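You operate a simulated robot arm through the tools that you are given. There is no shell and no other tool.

You run a simulated two-armed robot. Do the job below in one go: nothing can be reset, and whatever is moved stays where it is left.

TASK
Fit the band ring for the blue top injector in the long yellow rack and clamp that injector in.
Fine: ring of its colour; the old one goes on the yellow rim tray, the letter dial to the injector's letter and colour.
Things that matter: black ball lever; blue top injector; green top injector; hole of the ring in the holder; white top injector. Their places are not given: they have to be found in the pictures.

It is judged by the outcome, as a careful person would: the job done as asked, and still so three seconds after it is handed in. It fails if anything else is knocked over, pushed out of place, dropped, spilled or broken.

THE ROBOT
Two 7-joint arms with fingered hands on one trunk that stands fixed in place. Base frame: the origin is at the foot of the trunk, x ahead of it, y to its left, z up. Units: mm, degrees, N and s.
The left shoulder is at [70, 139, 1058], the right one opposite. With the tool pointing down near the work surface each hand reaches from about 400 to 820 mm from the base axis, measured 20 degrees to its own side. Payload 3.9 kg a hand.
The TCP of each hand is the grasp point between the finger pads, 29 mm short of the fingertips. In the tool frame z runs along the fingers and y along their closing line. The gripper opens to 100 mm. The gripper's body begins 34 mm behind the TCP. The gripper is a hand of 5 fingers: y runs from the thumb to the fingers, the wrist lies at [-15, -105, -177] in the tool frame, and closing takes about 1.5 s.
Orientation is that of the tool frame in the base frame, as a unit quaternion [x, y, z, w]. With the fingers straight down and the wrist toward the robot, the tool's x, y and z point along [0, 1, 0], [1, 0, 0] and [0, 0, -1] of the base frame.

THE INTERFACE
- The arms move only by the tool jog_arm. It takes "left_targets", "right_targets" or both (then of equal length, played together; a hand with none holds still); each is a list of rows, each a list of 2 entries, a list of its own where there are three numbers: the turn, a rotation vector about the tool's x, y, z in degrees, then the shift along the tool's x, y, z in mm. In form: [[[wx, wy, wz], [x, y, z]], ...]. A call has 1 to 20 rows; each row shifts and turns the commanded pose from where the row before left it, along the tool's axes as they then stand. "left_hand" and "right_hand" are, for a hand that has rows, the gripper command, from -1 (shut) to 1 (fully open), values between in proportion, set as the call begins (left out, the last holds). Each row takes 0.2 s and may step no farther than 50 mm and 8.6 degrees from the row before; otherwise, or with a gripper value out of range, the whole call is refused. A pose out of reach is approached as far as the arm can. The call stops where the force on the tool passes 90 N (or 10 N more than at its start, if that is more) or the arm is blocked; 0.2 s more then pass. The fingers move at their own pace (about 153 mm/s each) and stop on an object; they squeeze with about 30 N. The grip force told is the motor's: it shows also when the fingers shut on nothing. Time passes only in rows, and 0.2 s behind the last, so rows that do not move let the fingers close. It gives the time, the measured TCP pose, the force on the tool (base axes), the opening and the grip force at its end, in the units of the frame above (readings bear some noise), with the torque about the TCP (base axes, N m) and any sound that the robot's microphone picked up.
- Cameras (640 x 400 px; columns grow to the right, rows downward): "scene" is now at [120.5, 45.7, 1397]; the picture's right is [0.57, -0.82, 0.00], its down [-0.40, -0.28, -0.87] and it looks along [0.71, 0.50, -0.49] (base axes); focal length 269 px, centre (320, 200). "left" rides on the left gripper at [-66, -86, -121] in its tool frame; the picture's right is [-0.76, -0.31, 0.58], its down [0.59, -0.70, 0.40] and it looks along [0.28, 0.64, 0.71] (tool axes); focal length 247 px, centre (320, 200). "right" rides on the right gripper at [66, -86, -121] in its tool frame; the picture's right is [-0.76, 0.31, -0.58], its down [-0.59, -0.70, 0.40] and it looks along [-0.28, 0.64, 0.71] (tool axes); focal length 247 px, centre (320, 200).
- capture(camera): a new picture of that camera. The clock stands still meanwhile.
- slide_trunk(by): slides the trunk up (or, below 0, down) by that many mm; the arms and the scene camera ride with it, the base frame stays. It gives what a move gives, with no picture.
- set_fingers(index, middle, ring, little, thumb_bend, thumb_turn, hand): sets how far each is bent, from 0 (flat) to 1 (curled in); at 0.3 the hand is open as for a grip, at 0.7 the pads meet at the TCP. One left out holds its place. A second passes; each finger stops where it meets its share of the squeeze, and holds until it gets a number again. A gripper value or a shape takes the hand back. It gives what a move gives, with no picture; readings hold the bend of each and the force on index, middle, ring, little, thumb and palm. thumb_turn goes from beside the hand (0) to across from the fingers (1), as for a grip.
- set_grasp(shape, hand): the hand has 5 fingers and takes this shape, open, in about a second: jaw (thumb against the fingers, like two jaws); tri (thumb and two fingers); tip (a fingertip pinch); poke (one finger out to press); point (the index stretched); flat (the hand flat); cup (the hand cupped); fist (a fist). The gripper value then closes the fingers along that shape, each until it touches; the sizes above hold for jaw. It gives what a move gives, with no picture.
- head_to(pan, tilt): turns the head with the scene camera to pan (to the left, within 86 degrees either way) and tilt (down, from -29 to 69), counted from straight ahead of the robot. It gives what a move gives.
- probe_pixels(camera, pixels): for up to 12 pixels [column, row] of the newest picture of that camera ("zoom" is the newest enlarged one), the place [x, y, z] in the base frame of the surface seen there, good to about 2 mm, but the place of the scene camera against the robot may be out by one fixed shift of up to 12 mm in any direction. The clock stands still meanwhile.
- inspect(camera, box): a new picture of the part [left, top, right, bottom] of that camera's present view, enlarged. The clock stands still meanwhile.
- close_job(): hands the job in; it is judged then, once.

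Unless the task says otherwise, let go and move clear before handing in.

The tools are called after "Request:" by a JSON object that holds its "fn" and its "kwargs". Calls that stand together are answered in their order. jog_arm: Moves the arms, as the interface text tells. Its arguments: {"type":"object","properties":{"left_targets":{"type":"array"},"left_hand":{"type":"number"},"right_targets":{"type":"array"},"right_hand":{"type":"number"}},"required":[]} The other tools are called the same way: slide_trunk (by) slides the trunk up or down; set_grasp (shape, hand) gives the hand a shape; set_fingers (index, middle, ring, little, thumb_bend, thumb_turn, hand) moves the fingers one by one; head_to (pan, tilt) turns the head that bears the scene camera; capture (camera) takes a picture; probe_pixels (camera, pixels) gives the place of the surface under pixels of a picture; inspect (camera, box) takes an enlarged picture of a part of a camera's view; close_job () hands the job in.

At the start:

```text
t: 0.0
left_tcp_pos: [313.5, 524.0, 1201.6]
left_tool_rot: [0.421, 0.907, 0.0, 0.0]
left_ft_force: [-0.2, -0.1, 0.1]
left_ft_torque: [0.01, -0.02, -0.03]
left_gripper_width: 99.9
left_gripper_force: 0.1
left_shape: jaw
left_bend: [0.3, 0.3, 0.3, 0.3, 0.3, 0.98]
left_finger forces: [0.0, 0.0, 0.1, 0.0, 0.0, 0.0]
right_tcp_pos: [352.0, 101.8, 1263.8]
right_tool_rot: [0.421, 0.907, 0.0, -0.001]
right_ft_force: [0.0, 0.3, 0.5]
right_ft_torque: [-0.03, 0.04, -0.02]
right_gripper_width: 99.8
right_gripper_force: 0.0
right_shape: jaw
right_bend: [0.3, 0.3, 0.3, 0.3, 0.3, 0.98]
right_finger forces: [0.0, 0.1, 0.0, 0.1, 0.0, 0.0]
trunk travel left (down, up): [-700.0, 140.0]
head pan, tilt: [35.0, 29.3]
```

scene: 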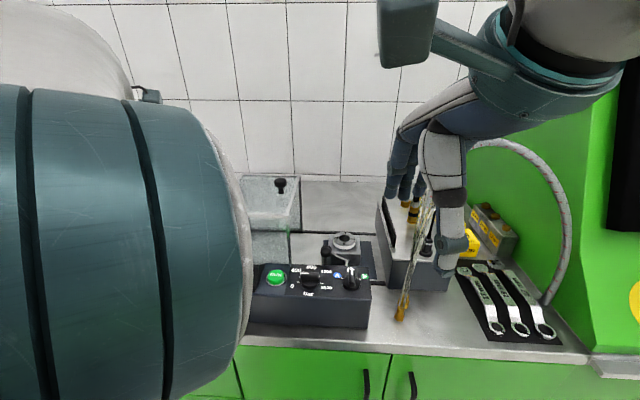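
right: 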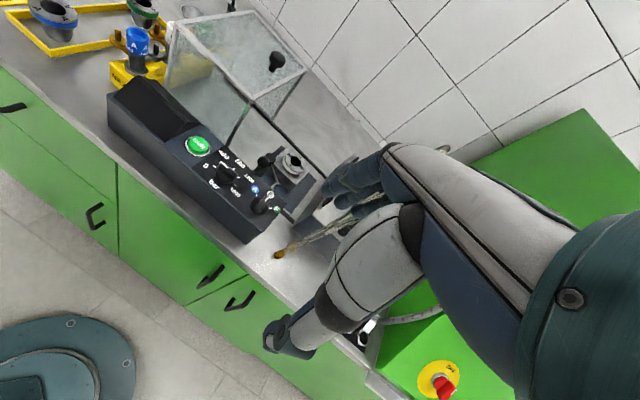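
left: 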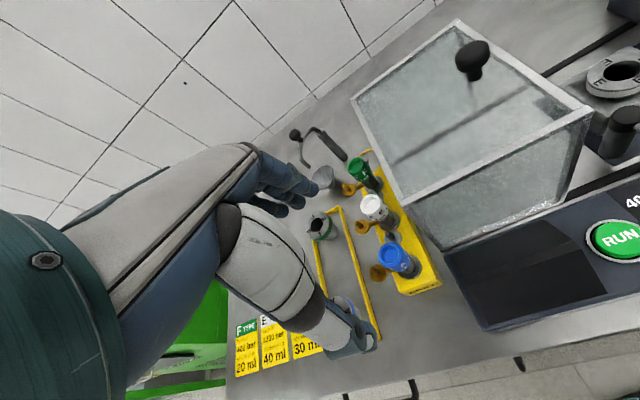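

The first pictures show a bench with a test machine (RUN panel), a cage/cover, a yellow rack with blue, white and green top injectors, and a yellow rim tray with rings. I'll turn the head to see more of the bench.

Request:
{"fn": "head_to", "kwargs": {"pan": 60, "tilt": 35}}

Request:
{"fn": "capture", "kwargs": {"camera": "scene"}}

Request:
{"fn": "inspect", "kwargs": {"camera": "left", "box": [220, 100, 480, 380]}}

Request:
{"fn": "inspect", "kwargs": {"camera": "right", "box": [0, 0, 320, 220]}}

```text
t: 0.9
left_tcp_pos: [313.5, 524.3, 1201.9]
left_tool_rot: [0.422, 0.907, 0.0, 0.0]
left_ft_force: [0.3, 0.9, 0.6]
left_ft_torque: [0.0, 0.02, 0.0]
left_gripper_width: 100.0
left_gripper_force: 0.1
left_shape: jaw
left_bend: [0.3, 0.3, 0.3, 0.3, 0.3, 0.98]
left_finger forces: [0.1, 0.0, 0.0, 0.1, 0.1, 0.0]
right_tcp_pos: [350.0, 101.3, 1264.1]
right_tool_rot: [0.42, 0.907, 0.001, -0.001]
right_ft_force: [-0.1, 0.2, 0.8]
right_ft_torque: [0.0, 0.02, -0.01]
right_gripper_width: 99.7
right_gripper_force: 0.1
right_shape: jaw
right_bend: [0.3, 0.3, 0.3, 0.3, 0.3, 0.98]
right_finger forces: [0.1, 0.0, 0.0, 0.0, 0.0, 0.1]
trunk travel left (down, up): [-700.0, 140.0]
head pan, tilt: [60.0, 35.0]
```

```text
taken
```

scene: 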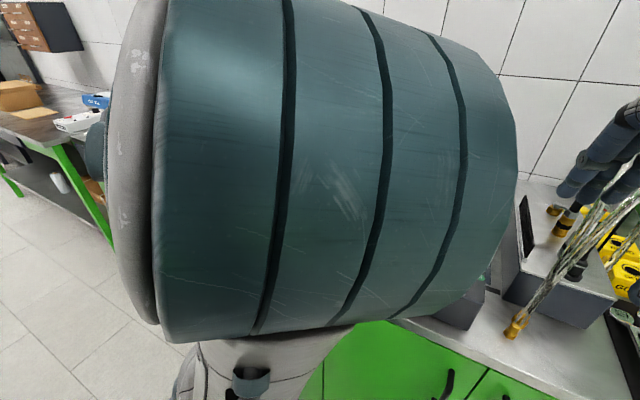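

```text
1.43 times, centred on (350, 240) of left
```

zoom: 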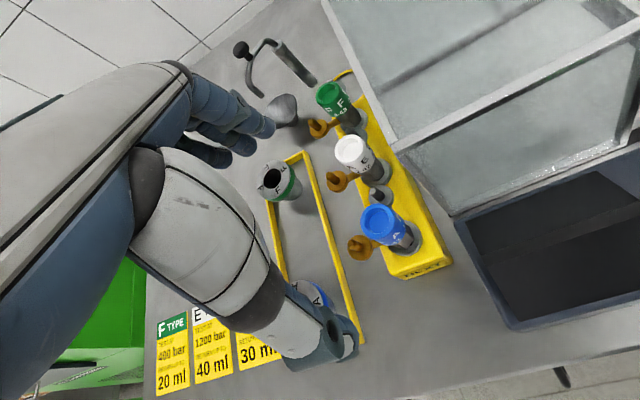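

```text
1.82 times, centred on (160, 110) of right
```

zoom: 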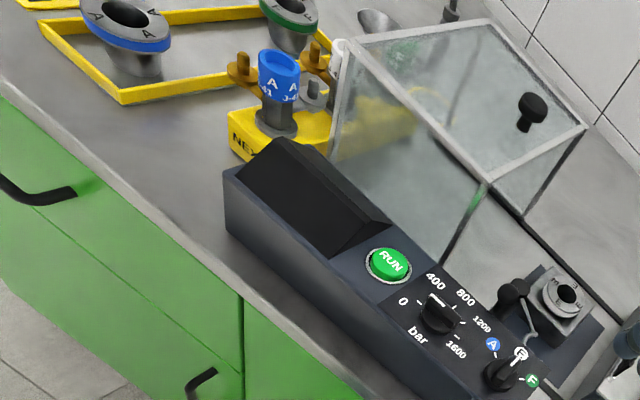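

The left upper arm blocks the head camera; the wrist cameras show blue A, white, green F injectors and a tray with blue A and green F rings. I'll probe several places for the layout.

Request:
{"fn": "probe_pixels", "kwargs": {"camera": "left", "pixels": [[396, 258], [372, 203], [357, 163], [320, 222], [345, 310], [473, 55], [295, 135], [380, 290], [320, 170], [616, 240], [620, 70], [430, 280]]}}

Request:
{"fn": "capture", "kwargs": {"camera": "right"}}

Request:
{"fn": "probe_pixels", "kwargs": {"camera": "right", "pixels": [[137, 32], [55, 12], [143, 8], [275, 62], [196, 146], [224, 178], [258, 205], [293, 163], [265, 160], [310, 190], [240, 230], [185, 120]]}}

```text
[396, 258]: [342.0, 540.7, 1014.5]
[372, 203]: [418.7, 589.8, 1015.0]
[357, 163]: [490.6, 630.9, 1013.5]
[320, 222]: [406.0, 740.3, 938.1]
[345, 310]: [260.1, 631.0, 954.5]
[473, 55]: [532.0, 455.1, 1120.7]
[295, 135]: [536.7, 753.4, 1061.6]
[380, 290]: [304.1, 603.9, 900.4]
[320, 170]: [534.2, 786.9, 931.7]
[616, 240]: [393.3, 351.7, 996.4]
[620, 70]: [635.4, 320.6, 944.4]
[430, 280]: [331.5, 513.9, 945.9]
```

```text
taken
```

right: 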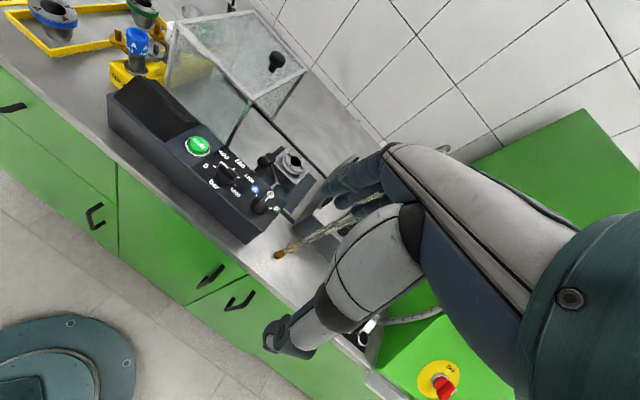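

```text
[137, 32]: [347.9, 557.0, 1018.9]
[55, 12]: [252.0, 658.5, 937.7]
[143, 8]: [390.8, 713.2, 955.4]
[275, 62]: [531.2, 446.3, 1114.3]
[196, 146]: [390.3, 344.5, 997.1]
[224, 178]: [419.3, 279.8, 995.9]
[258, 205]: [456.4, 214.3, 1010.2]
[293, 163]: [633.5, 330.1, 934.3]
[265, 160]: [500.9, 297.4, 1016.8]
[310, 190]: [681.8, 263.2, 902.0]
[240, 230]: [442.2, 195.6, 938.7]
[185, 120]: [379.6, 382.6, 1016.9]
```

Bench top is about z=900 and runs rotated about 30°. I'll bring the right hand's camera closer to the holder and console for a good look.

Request:
{"fn": "jog_arm", "kwargs": {"right_targets": [[[0, 0, 0], [3, 30, 24]], [[0, 0, 0], [3, 30, 24]], [[0, 0, 0], [3, 30, 24]], [[0, 0, 0], [3, 30, 24]], [[0, 0, 0], [3, 30, 24]]]}}

Request:
{"fn": "capture", "kwargs": {"camera": "right"}}

Request:
{"fn": "inspect", "kwargs": {"camera": "right", "box": [160, 80, 480, 300]}}

```text
t: 2.1
left_tcp_pos: [314.7, 525.2, 1200.4]
left_tool_rot: [0.421, 0.907, -0.001, -0.001]
left_ft_force: [-1.4, -0.7, 0.0]
left_ft_torque: [-0.01, -0.02, 0.01]
left_gripper_width: 99.7
left_gripper_force: 0.0
left_shape: jaw
left_bend: [0.3, 0.3, 0.3, 0.3, 0.3, 0.98]
left_finger forces: [0.1, 0.0, 0.1, 0.0, 0.0, 0.1]
right_tcp_pos: [459.3, 207.7, 1141.6]
right_tool_rot: [0.422, 0.907, 0.0, 0.0]
right_ft_force: [0.0, -0.2, 0.7]
right_ft_torque: [-0.03, 0.03, 0.0]
right_gripper_width: 99.8
right_gripper_force: 0.1
right_shape: jaw
right_bend: [0.3, 0.3, 0.3, 0.3, 0.3, 0.98]
right_finger forces: [0.0, 0.1, 0.1, 0.0, 0.0, 0.1]
trunk travel left (down, up): [-700.0, 140.0]
head pan, tilt: [60.0, 35.0]
```

```text
taken
```

right: 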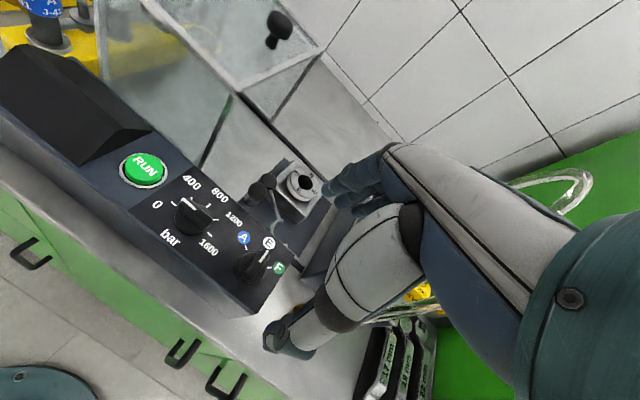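

```text
1.82 times, centred on (320, 190) of right
```

zoom: 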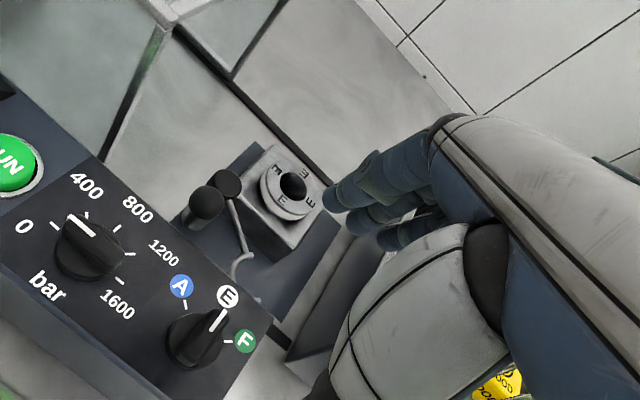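

The holder carries the white E ring; the dial points at E, with A to its left (zoom 182,287). I'll probe holder, lever and dial points.

Request:
{"fn": "probe_pixels", "kwargs": {"camera": "zoom", "pixels": [[292, 184], [266, 195], [315, 182], [280, 212], [207, 205], [229, 183], [240, 230], [240, 270], [195, 340], [215, 320], [181, 287], [227, 296]]}}

Request:
{"fn": "probe_pixels", "kwargs": {"camera": "right", "pixels": [[302, 200], [285, 215], [300, 160], [275, 20], [230, 110], [330, 60], [245, 237], [268, 242], [279, 268], [252, 262], [259, 248], [270, 290]]}}

```text
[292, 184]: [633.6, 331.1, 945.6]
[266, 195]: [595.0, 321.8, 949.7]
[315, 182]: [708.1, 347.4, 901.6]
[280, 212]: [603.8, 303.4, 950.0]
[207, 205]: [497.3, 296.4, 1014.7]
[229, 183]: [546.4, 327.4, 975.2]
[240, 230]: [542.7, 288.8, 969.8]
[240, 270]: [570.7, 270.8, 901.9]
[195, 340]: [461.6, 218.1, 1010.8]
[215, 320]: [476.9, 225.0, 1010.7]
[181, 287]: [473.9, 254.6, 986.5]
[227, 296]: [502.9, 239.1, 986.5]
```

```text
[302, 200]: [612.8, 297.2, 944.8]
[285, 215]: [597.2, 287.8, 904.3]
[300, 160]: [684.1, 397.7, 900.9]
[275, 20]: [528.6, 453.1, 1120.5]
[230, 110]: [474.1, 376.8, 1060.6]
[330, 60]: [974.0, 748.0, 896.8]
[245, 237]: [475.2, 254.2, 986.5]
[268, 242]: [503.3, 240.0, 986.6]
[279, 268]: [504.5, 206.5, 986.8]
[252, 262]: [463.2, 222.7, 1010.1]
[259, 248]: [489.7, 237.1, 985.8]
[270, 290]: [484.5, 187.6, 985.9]
```

Panel is flat at z≈986, lever ball at about (497,296,1015), holder ring near (615,325,948). I'll zoom tightly on the holder/lever and dial, and shift the left hand aside to see the tray and rack.

Request:
{"fn": "inspect", "kwargs": {"camera": "right", "box": [235, 145, 355, 220]}}

Request:
{"fn": "inspect", "kwargs": {"camera": "right", "box": [210, 215, 306, 275]}}

Request:
{"fn": "jog_arm", "kwargs": {"left_targets": [[[0, 0, 0], [37, 15, -30]], [[0, 0, 0], [37, 15, -30]]]}}

Request:
{"fn": "capture", "kwargs": {"camera": "left"}}

```text
5.33 times, centred on (295, 182) of right
```

zoom: 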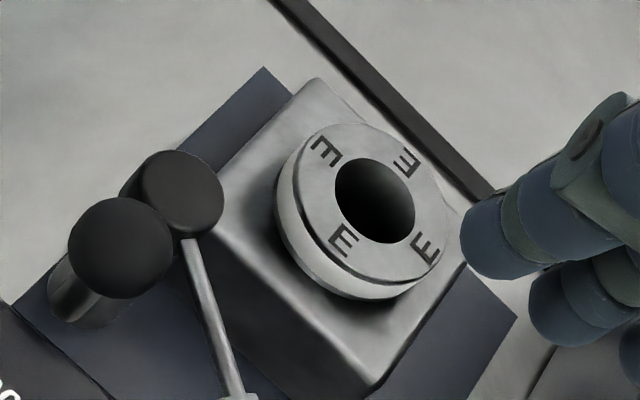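

```text
6.67 times, centred on (258, 245) of right
```

zoom: 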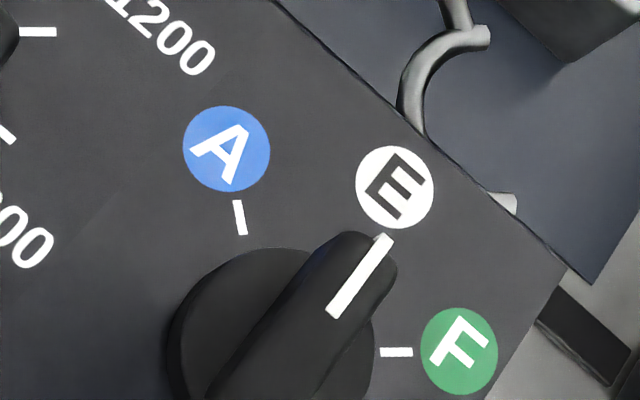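

```text
t: 2.7
left_tcp_pos: [291.2, 602.5, 1262.3]
left_tool_rot: [0.421, 0.907, -0.001, 0.001]
left_ft_force: [0.1, -0.2, -0.1]
left_ft_torque: [0.02, 0.04, -0.02]
left_gripper_width: 99.8
left_gripper_force: 0.0
left_shape: jaw
left_bend: [0.3, 0.3, 0.3, 0.3, 0.3, 0.98]
left_finger forces: [0.1, 0.0, 0.0, 0.0, 0.0, 0.1]
right_tcp_pos: [456.3, 207.9, 1140.6]
right_tool_rot: [0.421, 0.907, -0.001, -0.001]
right_ft_force: [0.4, -0.2, -0.7]
right_ft_torque: [0.04, 0.01, -0.05]
right_gripper_width: 99.7
right_gripper_force: 0.1
right_shape: jaw
right_bend: [0.3, 0.3, 0.3, 0.3, 0.3, 0.98]
right_finger forces: [0.0, 0.0, 0.1, 0.0, 0.0, 0.0]
trunk travel left (down, up): [-700.0, 140.0]
head pan, tilt: [60.0, 35.0]
```

```text
taken
```

left: 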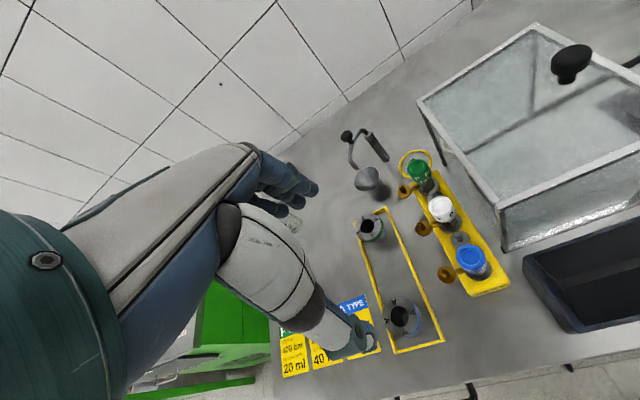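

The tray and rack are now visible (blue ring at (405,315), green ring (372,227), blue injector (472,260)). I'll zoom on these.

Request:
{"fn": "inspect", "kwargs": {"camera": "left", "box": [340, 260, 500, 360]}}

Request:
{"fn": "inspect", "kwargs": {"camera": "left", "box": [330, 140, 506, 250]}}

Request:
{"fn": "inspect", "kwargs": {"camera": "left", "box": [420, 190, 516, 250]}}

Request:
{"fn": "inspect", "kwargs": {"camera": "left", "box": [425, 235, 521, 295]}}

Request:
{"fn": "probe_pixels", "kwargs": {"camera": "left", "pixels": [[472, 260], [441, 208], [418, 169], [371, 226], [403, 315], [388, 313], [420, 312], [404, 300], [356, 211], [397, 352], [444, 341], [380, 208]]}}

```text
4.00 times, centred on (420, 310) of left
```

zoom: 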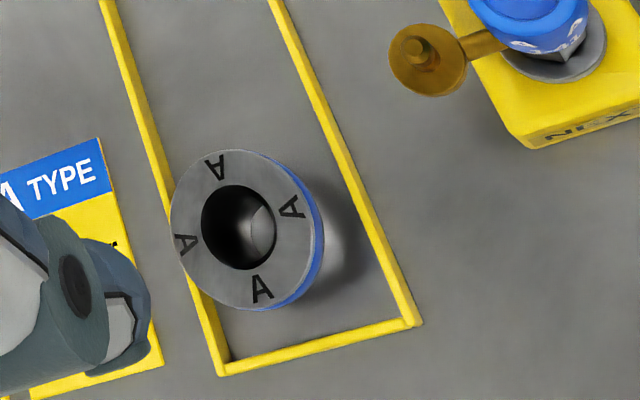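

```text
3.64 times, centred on (418, 195) of left
```

zoom: 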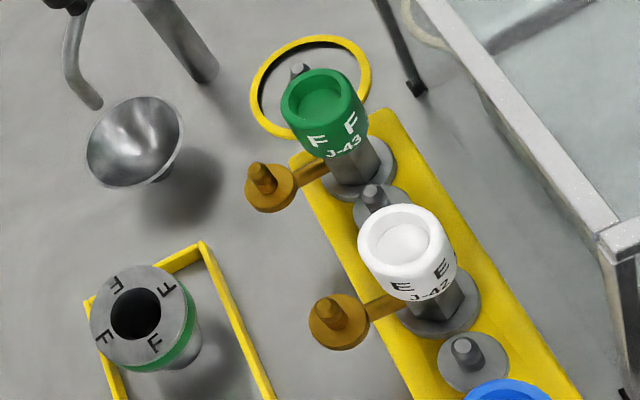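

```text
6.67 times, centred on (468, 220) of left
```

zoom: 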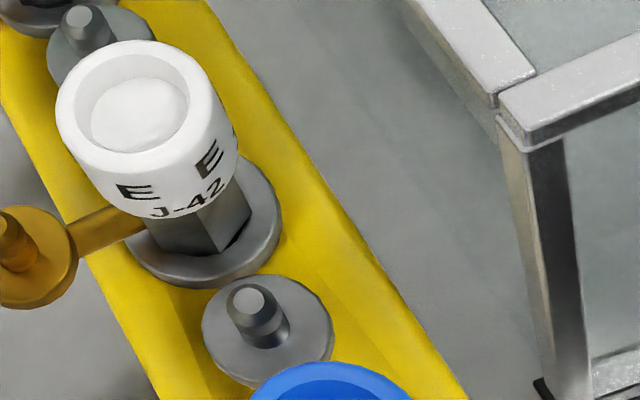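

```text
6.67 times, centred on (473, 265) of left
```

zoom: 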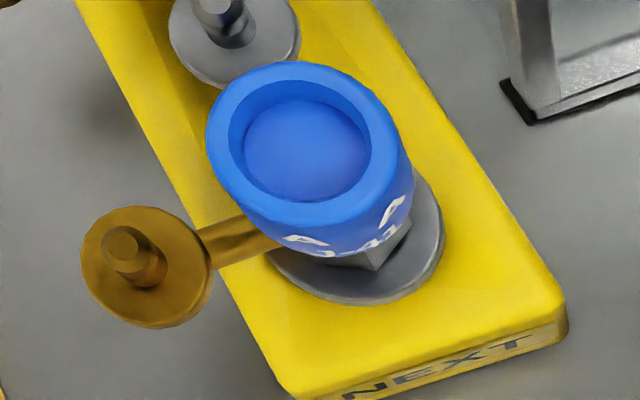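

```text
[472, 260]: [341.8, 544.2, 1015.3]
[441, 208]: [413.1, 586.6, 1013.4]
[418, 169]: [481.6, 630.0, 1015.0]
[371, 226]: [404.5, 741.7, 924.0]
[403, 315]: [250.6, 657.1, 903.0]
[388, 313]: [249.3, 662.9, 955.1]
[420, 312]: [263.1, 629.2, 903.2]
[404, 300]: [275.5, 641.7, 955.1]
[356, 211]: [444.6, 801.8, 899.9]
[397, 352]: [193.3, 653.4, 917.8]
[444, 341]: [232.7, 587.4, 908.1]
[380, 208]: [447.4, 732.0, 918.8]
```

The blue ring says A and the blue injector reads A J-41; tray holds A and F rings with a gap for E. I'll probe ring rims and injector details for exact geometry.

Request:
{"fn": "probe_pixels", "kwargs": {"camera": "left", "pixels": [[384.5, 310], [400, 299], [414, 306], [415, 322], [404, 335], [388, 330], [391.5, 317], [408.5, 317], [400, 307.5], [399, 327], [419, 318], [414, 333]]}}

Request:
{"fn": "probe_pixels", "kwargs": {"camera": "zoom", "pixels": [[210, 140], [300, 70], [385, 140], [310, 215], [300, 140], [375, 190], [425, 230], [310, 285], [150, 265], [130, 240], [240, 240], [500, 270]]}}

```text
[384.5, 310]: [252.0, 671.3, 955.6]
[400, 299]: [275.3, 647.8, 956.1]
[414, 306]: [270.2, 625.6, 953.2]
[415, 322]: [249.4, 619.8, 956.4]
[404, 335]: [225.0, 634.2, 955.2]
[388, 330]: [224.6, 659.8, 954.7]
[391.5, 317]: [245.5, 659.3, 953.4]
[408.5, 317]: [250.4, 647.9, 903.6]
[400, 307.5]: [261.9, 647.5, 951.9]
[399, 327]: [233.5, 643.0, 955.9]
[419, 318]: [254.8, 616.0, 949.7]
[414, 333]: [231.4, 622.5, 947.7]
```

```text
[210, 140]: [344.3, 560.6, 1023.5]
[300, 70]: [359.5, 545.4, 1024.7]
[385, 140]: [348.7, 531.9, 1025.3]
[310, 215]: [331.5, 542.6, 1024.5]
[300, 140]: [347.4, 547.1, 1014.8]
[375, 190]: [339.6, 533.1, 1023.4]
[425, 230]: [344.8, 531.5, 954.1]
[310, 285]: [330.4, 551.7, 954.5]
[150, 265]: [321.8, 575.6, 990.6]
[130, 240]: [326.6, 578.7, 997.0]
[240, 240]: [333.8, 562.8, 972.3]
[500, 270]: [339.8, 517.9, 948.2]
```

Blue ring centre ≈ (249,645.5), top z 955, Ø≈54; blue injector centre ≈ (345,546), cap rim z 1024, flange z≈954. Next I'll look at the holder and lever with the head camera.

Request:
{"fn": "head_to", "kwargs": {"pan": 30, "tilt": 40}}

Request:
{"fn": "capture", "kwargs": {"camera": "scene"}}

Request:
{"fn": "inspect", "kwargs": {"camera": "right", "box": [235, 145, 355, 220]}}

Request:
{"fn": "probe_pixels", "kwargs": {"camera": "zoom", "pixels": [[330, 135], [290, 190], [320, 260], [390, 275], [430, 200], [400, 140], [375, 200], [340, 190], [290, 260], [380, 295], [230, 200], [370, 370]]}}

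Request:
{"fn": "probe_pixels", "kwargs": {"camera": "zoom", "pixels": [[120, 250], [85, 250], [120, 205], [185, 185], [150, 170], [70, 295], [60, 310], [195, 290], [225, 370], [240, 395], [200, 250], [300, 90]]}}

```text
t: 3.6
left_tcp_pos: [291.2, 600.4, 1263.3]
left_tool_rot: [0.422, 0.907, 0.0, -0.001]
left_ft_force: [0.4, 0.5, -0.1]
left_ft_torque: [0.02, -0.06, 0.03]
left_gripper_width: 99.5
left_gripper_force: 0.0
left_shape: jaw
left_bend: [0.3, 0.3, 0.3, 0.3, 0.3, 0.98]
left_finger forces: [0.0, 0.0, 0.1, 0.0, 0.0, 0.0]
right_tcp_pos: [457.9, 208.2, 1140.2]
right_tool_rot: [0.421, 0.907, 0.001, -0.001]
right_ft_force: [0.0, 0.3, 0.1]
right_ft_torque: [-0.02, -0.02, 0.03]
right_gripper_width: 99.6
right_gripper_force: 0.0
right_shape: jaw
right_bend: [0.3, 0.3, 0.3, 0.3, 0.3, 0.98]
right_finger forces: [0.1, 0.0, 0.0, 0.0, 0.0, 0.1]
trunk travel left (down, up): [-700.0, 140.0]
head pan, tilt: [30.0, 40.0]
```

```text
taken
```

scene: 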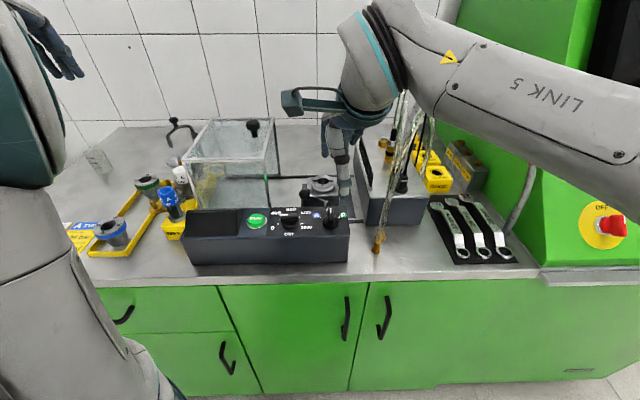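

```text
5.33 times, centred on (295, 182) of right
```

zoom: 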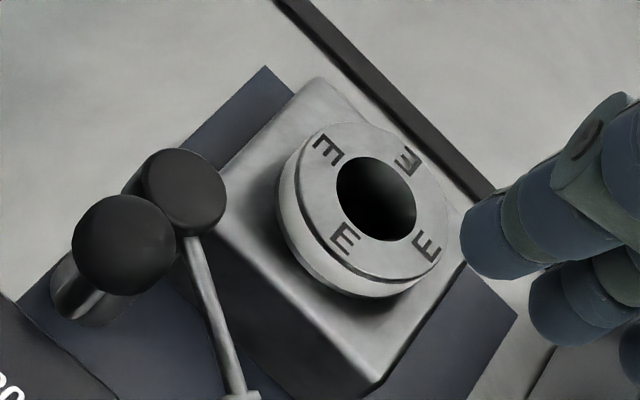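

```text
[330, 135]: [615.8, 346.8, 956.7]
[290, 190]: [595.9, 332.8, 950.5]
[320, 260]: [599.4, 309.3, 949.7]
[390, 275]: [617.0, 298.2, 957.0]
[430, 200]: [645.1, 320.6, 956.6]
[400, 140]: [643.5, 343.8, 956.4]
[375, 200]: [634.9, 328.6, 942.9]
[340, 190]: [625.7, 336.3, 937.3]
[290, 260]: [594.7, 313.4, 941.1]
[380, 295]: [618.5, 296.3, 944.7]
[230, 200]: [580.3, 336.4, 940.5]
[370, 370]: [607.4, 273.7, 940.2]
```

```text
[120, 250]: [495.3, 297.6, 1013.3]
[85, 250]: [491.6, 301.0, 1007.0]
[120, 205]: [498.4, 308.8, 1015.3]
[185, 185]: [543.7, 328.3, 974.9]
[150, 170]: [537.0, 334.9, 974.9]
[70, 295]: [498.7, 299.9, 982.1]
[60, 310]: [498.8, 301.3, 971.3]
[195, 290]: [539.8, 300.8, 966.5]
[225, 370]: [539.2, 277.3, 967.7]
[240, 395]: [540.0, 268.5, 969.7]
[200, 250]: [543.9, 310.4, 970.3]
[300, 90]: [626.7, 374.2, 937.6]
```

The head camera now sees the whole bench. I'll zoom in on the holder and lever from the head view.

Request:
{"fn": "inspect", "kwargs": {"camera": "scene", "box": [260, 160, 372, 230]}}

Request:
{"fn": "inspect", "kwargs": {"camera": "scene", "box": [50, 150, 210, 250]}}

Request:
{"fn": "inspect", "kwargs": {"camera": "right", "box": [230, 165, 310, 215]}}

```text
5.71 times, centred on (316, 195) of scene
```

zoom: 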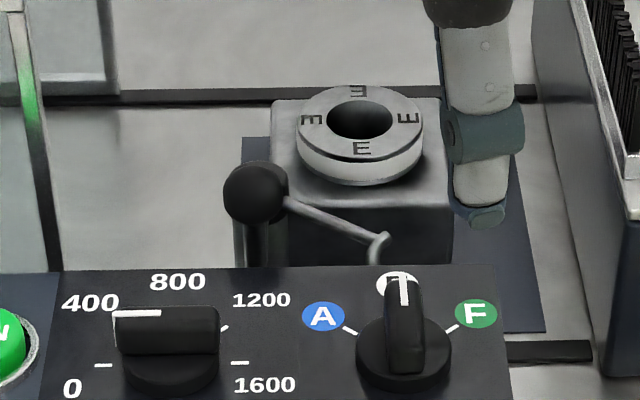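

```text
4.00 times, centred on (130, 200) of scene
```

zoom: 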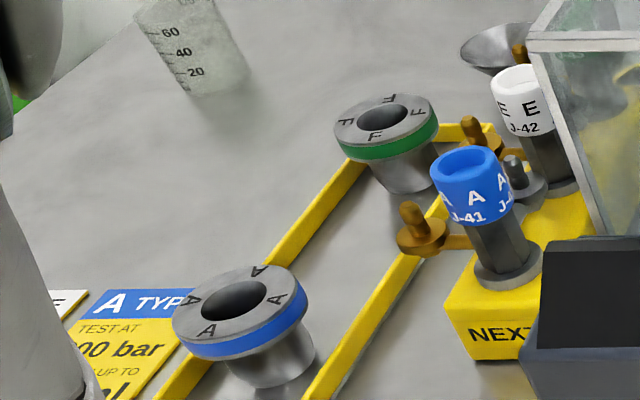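

```text
8.00 times, centred on (270, 190) of right
```

zoom: 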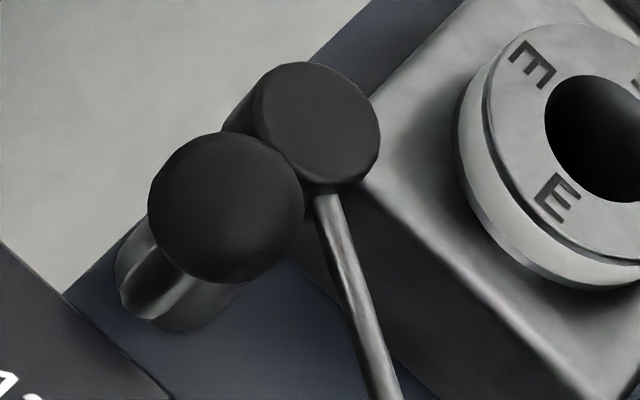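

The lever details remain unclear, so I'll zoom further from the head view and probe around the ball, the shaft under it and the hook arm.

Request:
{"fn": "inspect", "kwargs": {"camera": "scene", "box": [290, 180, 338, 210]}}

Request:
{"fn": "probe_pixels", "kwargs": {"camera": "zoom", "pixels": [[190, 170], [130, 200], [240, 120], [200, 300], [140, 300], [250, 300], [290, 200], [400, 250], [500, 300], [520, 270], [520, 340], [270, 170]]}}

```text
13.33 times, centred on (314, 195) of scene
```

zoom: 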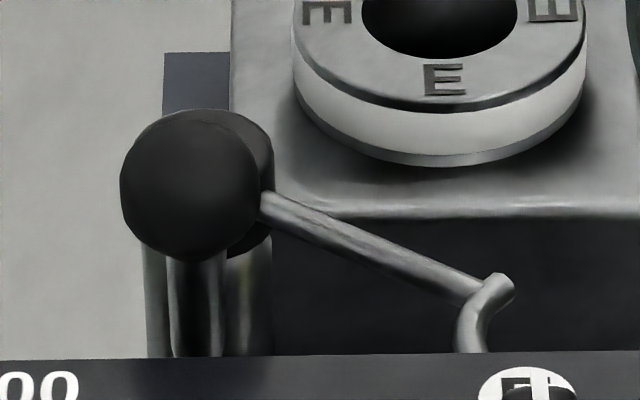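

```text
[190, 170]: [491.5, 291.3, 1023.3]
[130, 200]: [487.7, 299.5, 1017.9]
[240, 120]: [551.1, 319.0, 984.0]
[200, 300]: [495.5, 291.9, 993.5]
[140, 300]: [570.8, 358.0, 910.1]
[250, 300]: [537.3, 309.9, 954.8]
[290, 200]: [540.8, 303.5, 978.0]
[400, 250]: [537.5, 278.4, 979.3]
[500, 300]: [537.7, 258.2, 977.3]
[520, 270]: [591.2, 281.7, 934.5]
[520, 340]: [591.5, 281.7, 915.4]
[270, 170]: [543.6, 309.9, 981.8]
```

The ball sits on its own upright shaft at about (498,300), and a separate post carries the hooked clamp arm. I'll check the hoses near the right arm before moving it for a side view.

Request:
{"fn": "capture", "kwargs": {"camera": "scene"}}

Request:
{"fn": "inspect", "kwargs": {"camera": "scene", "box": [270, 60, 510, 210]}}

Request:
{"fn": "probe_pixels", "kwargs": {"camera": "scene", "pixels": [[378, 243], [384, 215], [390, 180], [396, 150], [405, 180], [388, 145], [375, 160], [420, 150], [360, 180], [390, 200], [440, 175], [404, 100]]}}

```text
taken
```

scene: 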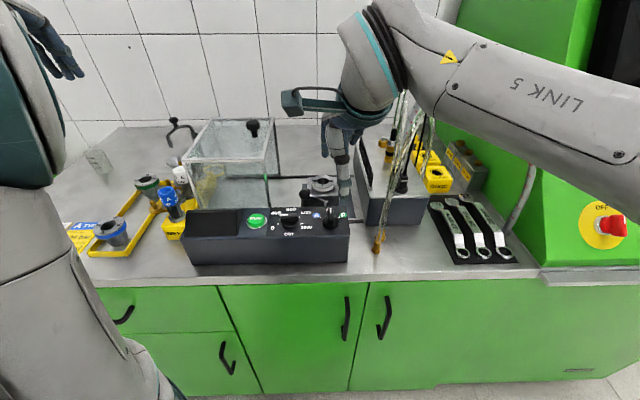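

```text
2.67 times, centred on (390, 135) of scene
```

zoom: 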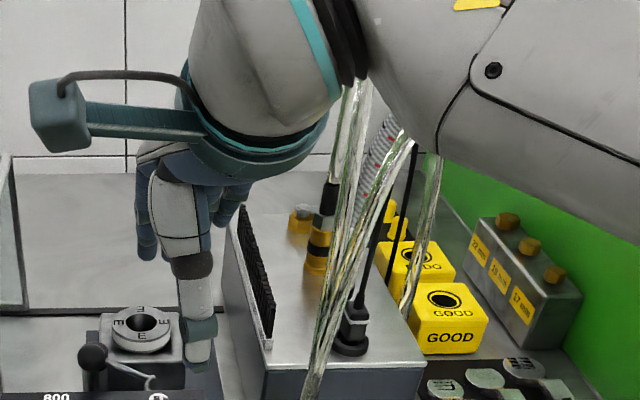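

```text
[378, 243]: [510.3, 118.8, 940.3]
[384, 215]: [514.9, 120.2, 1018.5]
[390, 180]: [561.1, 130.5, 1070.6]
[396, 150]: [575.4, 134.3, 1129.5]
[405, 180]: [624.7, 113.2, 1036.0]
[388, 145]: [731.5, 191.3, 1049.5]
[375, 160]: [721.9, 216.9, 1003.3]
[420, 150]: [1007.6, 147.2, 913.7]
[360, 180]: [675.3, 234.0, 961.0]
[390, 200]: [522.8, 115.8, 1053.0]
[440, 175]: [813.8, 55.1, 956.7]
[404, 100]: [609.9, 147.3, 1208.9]
```

Hoses hang close by at (510–610, 115–147), so the right hand must stay clear of x>500,y<170. I'll probe the base of the ball's shaft in the right camera's view.

Request:
{"fn": "inspect", "kwargs": {"camera": "right", "box": [234, 180, 282, 210]}}

Request:
{"fn": "probe_pixels", "kwargs": {"camera": "zoom", "pixels": [[320, 200], [190, 200], [300, 90], [440, 200], [320, 310], [220, 330], [170, 350], [320, 340], [400, 310], [250, 350], [150, 300], [240, 390]]}}

```text
13.33 times, centred on (258, 195) of right
```

zoom: 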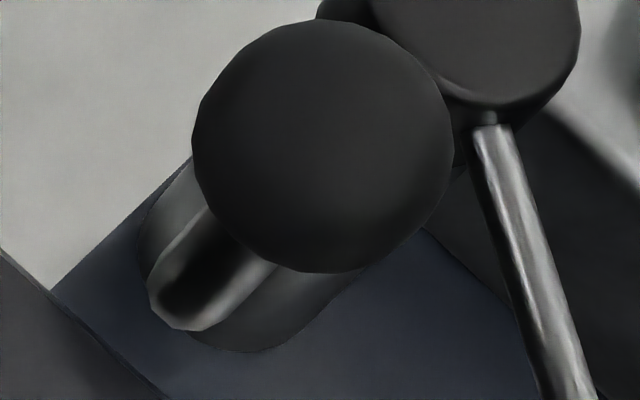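

```text
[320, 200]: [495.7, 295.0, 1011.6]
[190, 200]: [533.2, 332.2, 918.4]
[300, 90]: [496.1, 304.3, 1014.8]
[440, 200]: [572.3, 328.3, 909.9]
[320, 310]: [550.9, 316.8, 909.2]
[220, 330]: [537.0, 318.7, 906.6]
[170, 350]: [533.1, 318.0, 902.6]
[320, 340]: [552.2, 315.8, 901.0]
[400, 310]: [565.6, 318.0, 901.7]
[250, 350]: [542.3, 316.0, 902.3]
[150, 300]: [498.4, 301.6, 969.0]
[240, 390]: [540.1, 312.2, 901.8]
```

The ball is a crank knob on the cap at (543,328) that also carries the hook arm; rotating it CCW about 90° would bring the hook over the ring. I'll retract the right hand and bring the left hand high over the holder for a precise look.

Request:
{"fn": "jog_arm", "kwargs": {"left_targets": [[[0, 0, 5.1], [0, 0, 0]], [[0, 0, 5.1], [0, 0, 0]], [[0, 0, 0], [-40.6, 14.8, 0]], [[0, 0, 0], [-40.6, 14.8, 0]], [[0, 0, 0], [-40.6, 14.8, 0]], [[0, 0, 0], [-40.6, 14.8, 0]], [[0, 0, 0], [-40.6, 14.8, 0]], [[0, 0, 0], [-40.6, 14.8, 0]], [[0, 0, 0], [-40.6, 14.8, 0]], [[0, 0, 0], [-40.6, 14.8, 0]], [[0, 0, 0], [-40.6, 14.8, 0]], [[0, 0, 0], [-40.6, 14.8, 0]]], "right_targets": [[[0, 0, 0], [-3, -30, -24]], [[0, 0, 0], [-3, -30, -24]], [[0, 0, 0], [-3, -30, -24]], [[0, 0, 0], [-3, -30, -24]], [[0, 0, 0], [-3, -30, -24]], [[0, 0, 0], [-30, -30, 0]], [[0, 0, 0], [-30, -30, 0]], [[0, 0, 0], [-30, -30, 0]], [[0, 0, 0], [-30, -30, 0]], [[0, 0, 0], [0, 0, 0]], [[0, 0, 0], [0, 0, 0]], [[0, 0, 0], [0, 0, 0]]]}}

Request:
{"fn": "capture", "kwargs": {"camera": "left"}}

Request:
{"fn": "capture", "kwargs": {"camera": "scene"}}

```text
t: 6.2
left_tcp_pos: [623.1, 322.6, 1261.4]
left_tool_rot: [0.5, 0.866, 0.001, -0.001]
left_ft_force: [0.8, 0.1, 0.4]
left_ft_torque: [0.02, 0.02, 0.0]
left_gripper_width: 100.1
left_gripper_force: 0.0
left_shape: jaw
left_bend: [0.3, 0.3, 0.3, 0.3, 0.3, 0.98]
left_finger forces: [0.1, 0.1, 0.0, 0.0, 0.0, 0.0]
right_tcp_pos: [352.1, 89.3, 1264.9]
right_tool_rot: [0.421, 0.907, 0.001, -0.002]
right_ft_force: [0.5, -0.3, 0.0]
right_ft_torque: [-0.01, 0.03, 0.0]
right_gripper_width: 99.9
right_gripper_force: 0.0
right_shape: jaw
right_bend: [0.3, 0.3, 0.3, 0.3, 0.3, 0.98]
right_finger forces: [0.0, 0.0, 0.1, 0.1, 0.1, 0.0]
right hand out of reach, approached as far as the arm can: row 6, 7, 8, 9
trunk travel left (down, up): [-700.0, 140.0]
head pan, tilt: [30.0, 40.0]
```

```text
taken
```

left: 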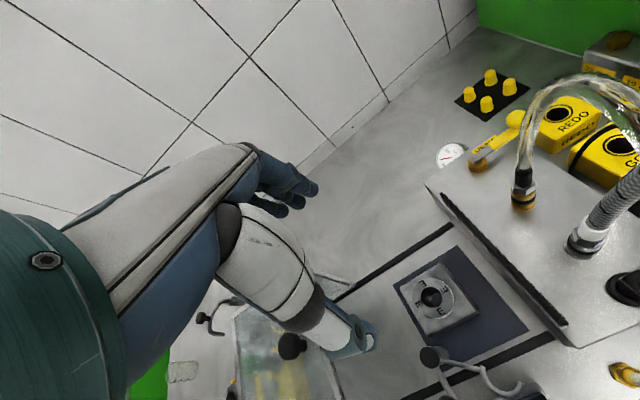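

```text
taken
```

scene: 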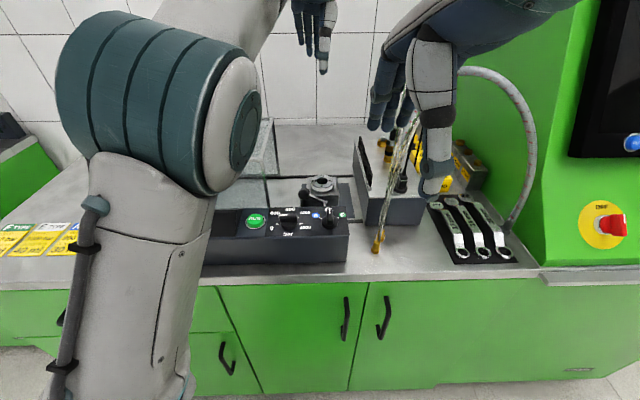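

The left camera now has a clear view of the holder (432,295), the ball (428,355) and hook arm. I'll zoom and probe for accurate positions.

Request:
{"fn": "inspect", "kwargs": {"camera": "left", "box": [384, 250, 544, 350]}}

Request:
{"fn": "inspect", "kwargs": {"camera": "left", "box": [400, 330, 512, 400]}}

Request:
{"fn": "probe_pixels", "kwargs": {"camera": "zoom", "pixels": [[170, 140], [130, 130], [170, 80], [215, 130], [300, 120], [380, 200], [500, 260], [560, 330], [300, 300], [420, 120], [240, 40], [100, 180]]}}

Request:
{"fn": "probe_pixels", "kwargs": {"camera": "left", "pixels": [[412, 303], [415, 290], [422, 280], [437, 279], [447, 290], [445, 305], [432, 312], [420, 310], [430, 296], [425, 296], [415, 330], [470, 305]]}}

```text
4.00 times, centred on (464, 300) of left
```

zoom: 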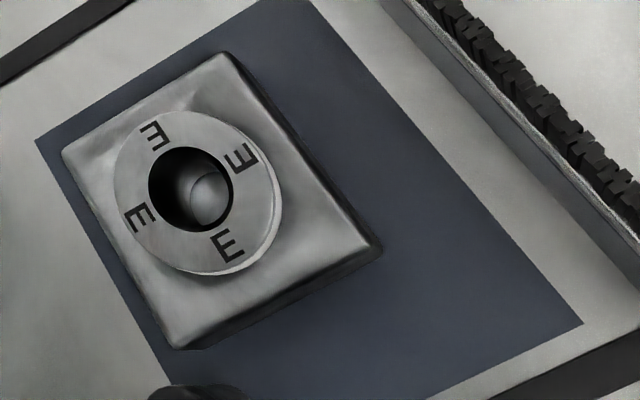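

```text
5.71 times, centred on (456, 365) of left
```

zoom: 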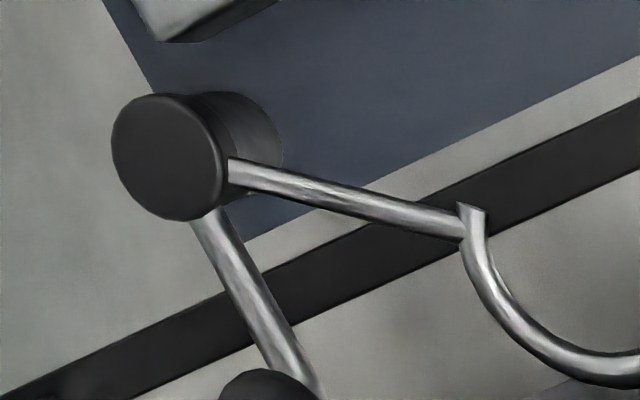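

```text
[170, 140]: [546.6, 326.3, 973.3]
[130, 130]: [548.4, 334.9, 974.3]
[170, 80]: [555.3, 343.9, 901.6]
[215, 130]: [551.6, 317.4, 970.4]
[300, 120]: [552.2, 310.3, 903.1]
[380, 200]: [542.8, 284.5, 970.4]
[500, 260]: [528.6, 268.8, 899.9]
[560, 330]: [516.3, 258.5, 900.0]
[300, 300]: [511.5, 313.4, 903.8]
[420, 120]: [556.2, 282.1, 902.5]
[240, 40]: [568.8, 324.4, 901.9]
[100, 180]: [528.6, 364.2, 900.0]
```

```text
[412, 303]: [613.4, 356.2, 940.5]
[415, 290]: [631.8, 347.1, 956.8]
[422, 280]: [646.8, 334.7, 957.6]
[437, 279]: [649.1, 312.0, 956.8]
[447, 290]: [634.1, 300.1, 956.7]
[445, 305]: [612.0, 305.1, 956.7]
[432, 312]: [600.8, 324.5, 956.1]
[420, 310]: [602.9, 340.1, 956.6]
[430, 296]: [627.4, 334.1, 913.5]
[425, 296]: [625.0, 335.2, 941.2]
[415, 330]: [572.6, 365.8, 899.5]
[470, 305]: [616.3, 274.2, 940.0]
```

The clamp arm ends in a C-shaped fork at z≈970 that will swing onto the injector flange. I'll zoom right in on the E ring to get its centre exactly.

Request:
{"fn": "inspect", "kwargs": {"camera": "left", "box": [396, 274, 468, 319]}}

```text
8.89 times, centred on (432, 296) of left
```

zoom: 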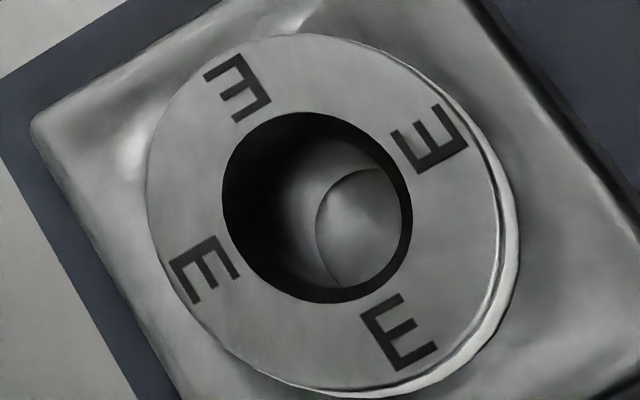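

I'll probe points just inside the rim and just outside the hole on the top face.

Request:
{"fn": "probe_pixels", "kwargs": {"camera": "zoom", "pixels": [[158, 190], [200, 85], [285, 44], [400, 80], [470, 150], [490, 260], [450, 350], [360, 380], [260, 350], [185, 280], [216, 205], [418, 215]]}}

Request:
{"fn": "probe_pixels", "kwargs": {"camera": "zoom", "pixels": [[300, 106], [335, 310], [230, 265], [405, 150], [240, 130], [395, 285], [148, 190], [285, 34], [500, 250], [360, 392], [80, 130], [560, 250]]}}

```text
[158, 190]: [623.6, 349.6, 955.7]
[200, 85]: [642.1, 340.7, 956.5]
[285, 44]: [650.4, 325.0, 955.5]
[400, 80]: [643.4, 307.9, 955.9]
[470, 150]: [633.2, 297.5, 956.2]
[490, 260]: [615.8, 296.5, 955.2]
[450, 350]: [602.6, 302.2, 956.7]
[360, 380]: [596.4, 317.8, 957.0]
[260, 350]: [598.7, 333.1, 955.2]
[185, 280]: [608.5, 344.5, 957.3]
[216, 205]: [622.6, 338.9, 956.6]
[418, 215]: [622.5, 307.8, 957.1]
```

```text
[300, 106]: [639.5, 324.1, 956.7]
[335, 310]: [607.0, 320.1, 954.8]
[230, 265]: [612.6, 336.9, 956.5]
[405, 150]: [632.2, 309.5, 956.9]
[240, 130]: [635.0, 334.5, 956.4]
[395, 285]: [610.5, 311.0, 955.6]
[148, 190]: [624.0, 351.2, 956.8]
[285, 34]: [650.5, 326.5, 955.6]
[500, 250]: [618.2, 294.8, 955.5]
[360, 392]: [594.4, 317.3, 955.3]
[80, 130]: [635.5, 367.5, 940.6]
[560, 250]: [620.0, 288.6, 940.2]
```

Ring centre is (622.5, 322.8), top z 956, block top z 940. I'll descend over it and stop higher for a check.

Request:
{"fn": "jog_arm", "kwargs": {"left_targets": [[[0, 0, 0], [0, 0, 42]], [[0, 0, 0], [0, 0, 42]], [[0, 0, 0], [0, 0, 42]], [[0, 0, 0], [0, 0, 42]], [[0, 0, 0], [0, 0, 42]], [[0, 0, 0], [0, 0, 41]]]}}

Request:
{"fn": "capture", "kwargs": {"camera": "left"}}

Request:
{"fn": "inspect", "kwargs": {"camera": "scene", "box": [240, 100, 400, 200]}}

```text
t: 7.6
left_tcp_pos: [621.7, 323.5, 1007.7]
left_tool_rot: [0.501, 0.866, 0.0, 0.0]
left_ft_force: [0.0, 0.7, -0.1]
left_ft_torque: [0.0, 0.02, 0.0]
left_gripper_width: 99.8
left_gripper_force: 0.0
left_shape: jaw
left_bend: [0.3, 0.3, 0.3, 0.3, 0.3, 0.98]
left_finger forces: [0.0, 0.1, 0.1, 0.1, 0.0, 0.0]
right_tcp_pos: [351.6, 89.4, 1264.9]
right_tool_rot: [0.421, 0.907, 0.0, -0.001]
right_ft_force: [-0.1, 0.3, 0.2]
right_ft_torque: [0.03, -0.01, -0.02]
right_gripper_width: 99.8
right_gripper_force: 0.0
right_shape: jaw
right_bend: [0.3, 0.3, 0.3, 0.3, 0.3, 0.98]
right_finger forces: [0.0, 0.0, 0.0, 0.0, 0.1, 0.0]
trunk travel left (down, up): [-700.0, 140.0]
head pan, tilt: [30.0, 40.0]
```

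```text
taken
```

left: 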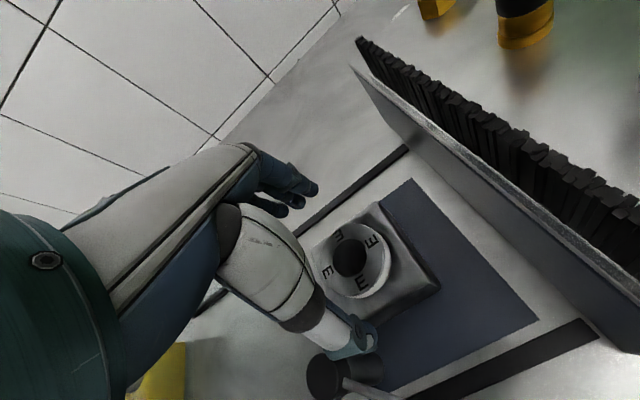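

```text
4.00 times, centred on (320, 150) of scene
```

zoom: 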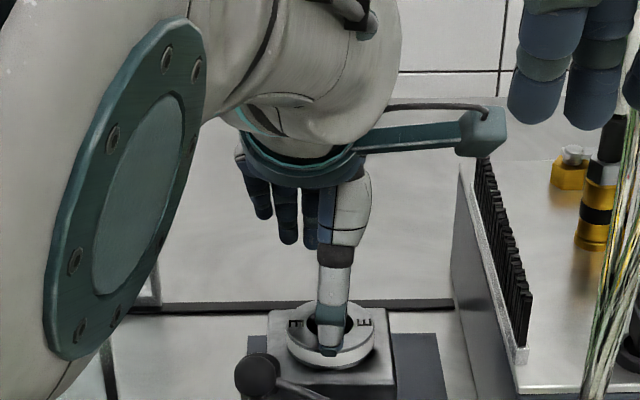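

The hand is well centred above the ring. I'll check where thumb tip and fingertips are by probing them.

Request:
{"fn": "probe_pixels", "kwargs": {"camera": "left", "pixels": [[370, 345], [355, 350], [350, 325], [335, 335], [312, 190], [296, 208], [285, 212], [300, 180], [275, 190], [360, 320], [345, 300], [318, 185]]}}

Request:
{"fn": "inspect", "kwargs": {"camera": "left", "box": [220, 150, 412, 270]}}

```text
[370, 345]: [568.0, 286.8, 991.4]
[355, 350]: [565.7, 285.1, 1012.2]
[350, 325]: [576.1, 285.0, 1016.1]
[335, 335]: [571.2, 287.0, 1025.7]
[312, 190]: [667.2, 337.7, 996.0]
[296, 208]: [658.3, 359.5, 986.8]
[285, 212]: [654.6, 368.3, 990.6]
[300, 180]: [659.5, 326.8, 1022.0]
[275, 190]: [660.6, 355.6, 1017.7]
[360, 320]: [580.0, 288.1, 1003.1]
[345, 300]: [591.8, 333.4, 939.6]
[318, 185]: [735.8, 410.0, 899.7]
```

```text
3.33 times, centred on (316, 210) of left
```

zoom: 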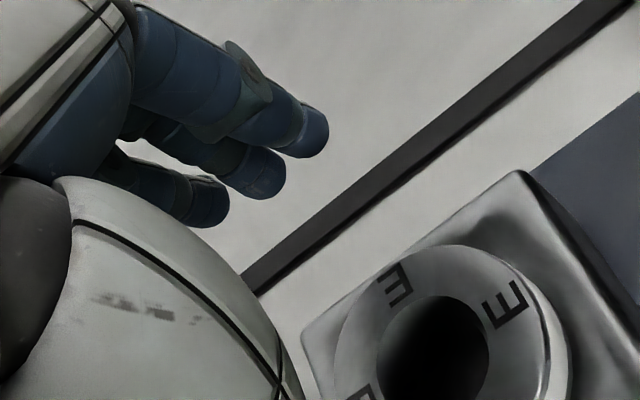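

Index and middle straddle the TCP while ring and little lie off to tool +x, so a three-finger grip is cleaner. I'll rise a little, take the tri shape and look.

Request:
{"fn": "jog_arm", "kwargs": {"left_targets": [[[0, 0, 0], [0, 0, -45]], [[0, 0, 0], [0, 0, -5]]]}}

Request:
{"fn": "set_grasp", "kwargs": {"hand": "left", "shape": "tri"}}

Request:
{"fn": "capture", "kwargs": {"camera": "left"}}

Request:
{"fn": "inspect", "kwargs": {"camera": "scene", "box": [240, 80, 400, 180]}}

```text
t: 8.2
left_tcp_pos: [622.1, 322.8, 1057.8]
left_tool_rot: [0.5, 0.866, 0.0, -0.001]
left_ft_force: [0.7, -0.5, -0.6]
left_ft_torque: [0.0, 0.01, 0.06]
left_gripper_width: 100.0
left_gripper_force: 0.2
left_shape: jaw
left_bend: [0.3, 0.3, 0.3, 0.3, 0.3, 0.98]
left_finger forces: [0.0, 0.1, 0.1, 0.0, 0.0, 0.1]
right_tcp_pos: [350.8, 89.5, 1265.6]
right_tool_rot: [0.422, 0.906, 0.0, 0.0]
right_ft_force: [0.7, -0.4, -0.7]
right_ft_torque: [0.0, -0.01, 0.05]
right_gripper_width: 99.8
right_gripper_force: 0.0
right_shape: jaw
right_bend: [0.3, 0.3, 0.3, 0.3, 0.3, 0.98]
right_finger forces: [0.1, 0.0, 0.1, 0.0, 0.1, 0.1]
trunk travel left (down, up): [-700.0, 140.0]
head pan, tilt: [30.0, 40.0]
```

```text
t: 9.1
left_tcp_pos: [621.8, 322.5, 1058.3]
left_tool_rot: [0.5, 0.866, 0.0, 0.0]
left_ft_force: [-1.5, 0.2, 0.1]
left_ft_torque: [-0.01, 0.01, 0.02]
left_gripper_width: 99.7
left_gripper_force: 0.0
left_shape: tri
left_bend: [0.3, 0.3, 0.99, 0.99, 0.3, 0.98]
left_finger forces: [0.0, 0.1, 0.0, 0.0, 0.0, 0.1]
right_tcp_pos: [350.8, 88.8, 1264.9]
right_tool_rot: [0.422, 0.907, 0.0, -0.001]
right_ft_force: [0.6, 0.1, 0.5]
right_ft_torque: [-0.01, 0.0, 0.02]
right_gripper_width: 99.8
right_gripper_force: 0.0
right_shape: jaw
right_bend: [0.3, 0.3, 0.3, 0.3, 0.3, 0.98]
right_finger forces: [0.0, 0.2, 0.0, 0.0, 0.1, 0.0]
trunk travel left (down, up): [-700.0, 140.0]
head pan, tilt: [30.0, 40.0]
```

```text
taken
```

left: 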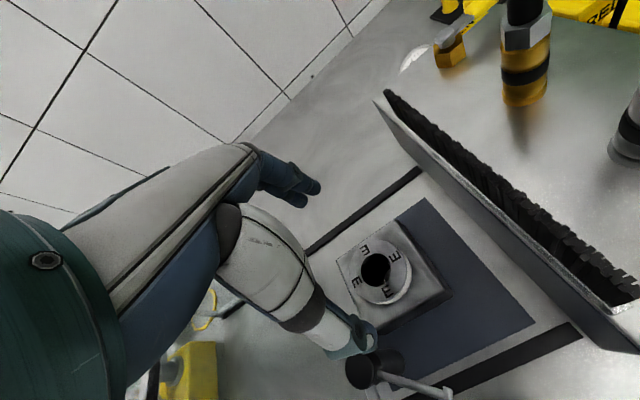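

```text
4.00 times, centred on (320, 130) of scene
```

zoom: 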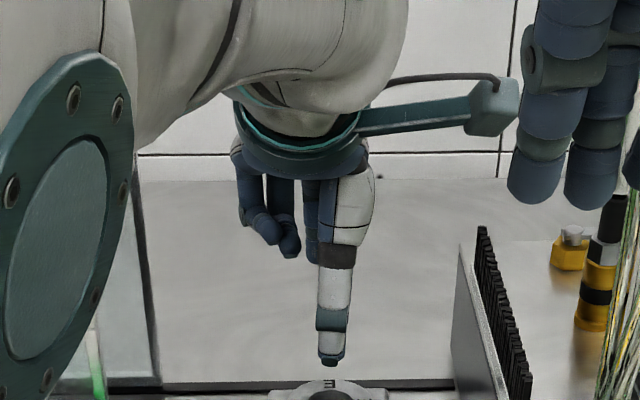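

Tri shape leaves thumb plus two fingers, ring and little curled away. I'll descend to TCP z≈974 (tips about 945, just above the block).

Request:
{"fn": "jog_arm", "kwargs": {"left_targets": [[[0, 0, 0], [0, 0, 40]], [[0, 0, 0], [0, 0, 30]], [[0, 0, 0], [0, 0, 14]]]}}

Request:
{"fn": "capture", "kwargs": {"camera": "left"}}

Request:
{"fn": "inspect", "kwargs": {"camera": "scene", "box": [272, 140, 368, 200]}}

```text
t: 9.9
left_tcp_pos: [621.5, 322.6, 974.0]
left_tool_rot: [0.5, 0.866, 0.0, 0.001]
left_ft_force: [0.4, -0.1, 0.5]
left_ft_torque: [0.02, -0.01, -0.02]
left_gripper_width: 99.8
left_gripper_force: 0.0
left_shape: tri
left_bend: [0.3, 0.3, 0.99, 0.99, 0.3, 0.98]
left_finger forces: [0.0, 0.0, 0.0, 0.0, 0.0, 0.1]
right_tcp_pos: [350.6, 89.0, 1265.3]
right_tool_rot: [0.421, 0.907, 0.0, -0.001]
right_ft_force: [0.1, 0.7, 0.3]
right_ft_torque: [-0.01, 0.0, -0.04]
right_gripper_width: 99.7
right_gripper_force: 0.1
right_shape: jaw
right_bend: [0.3, 0.3, 0.3, 0.3, 0.3, 0.98]
right_finger forces: [0.0, 0.0, 0.0, 0.0, 0.0, 0.1]
trunk travel left (down, up): [-700.0, 140.0]
head pan, tilt: [30.0, 40.0]
```

```text
taken
```

left: 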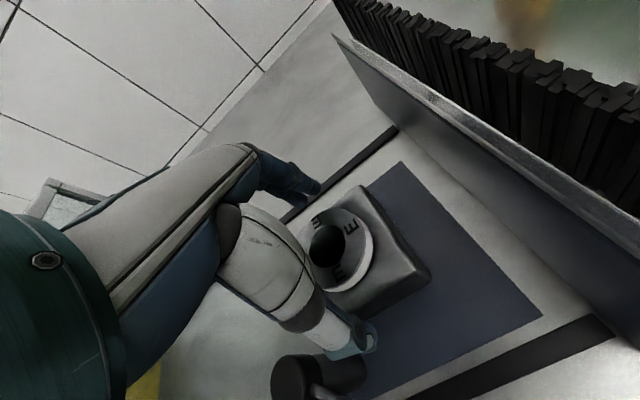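

```text
6.67 times, centred on (320, 170) of scene
```

zoom: 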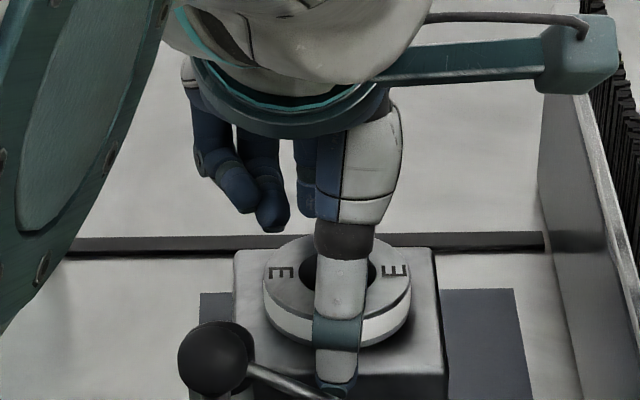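

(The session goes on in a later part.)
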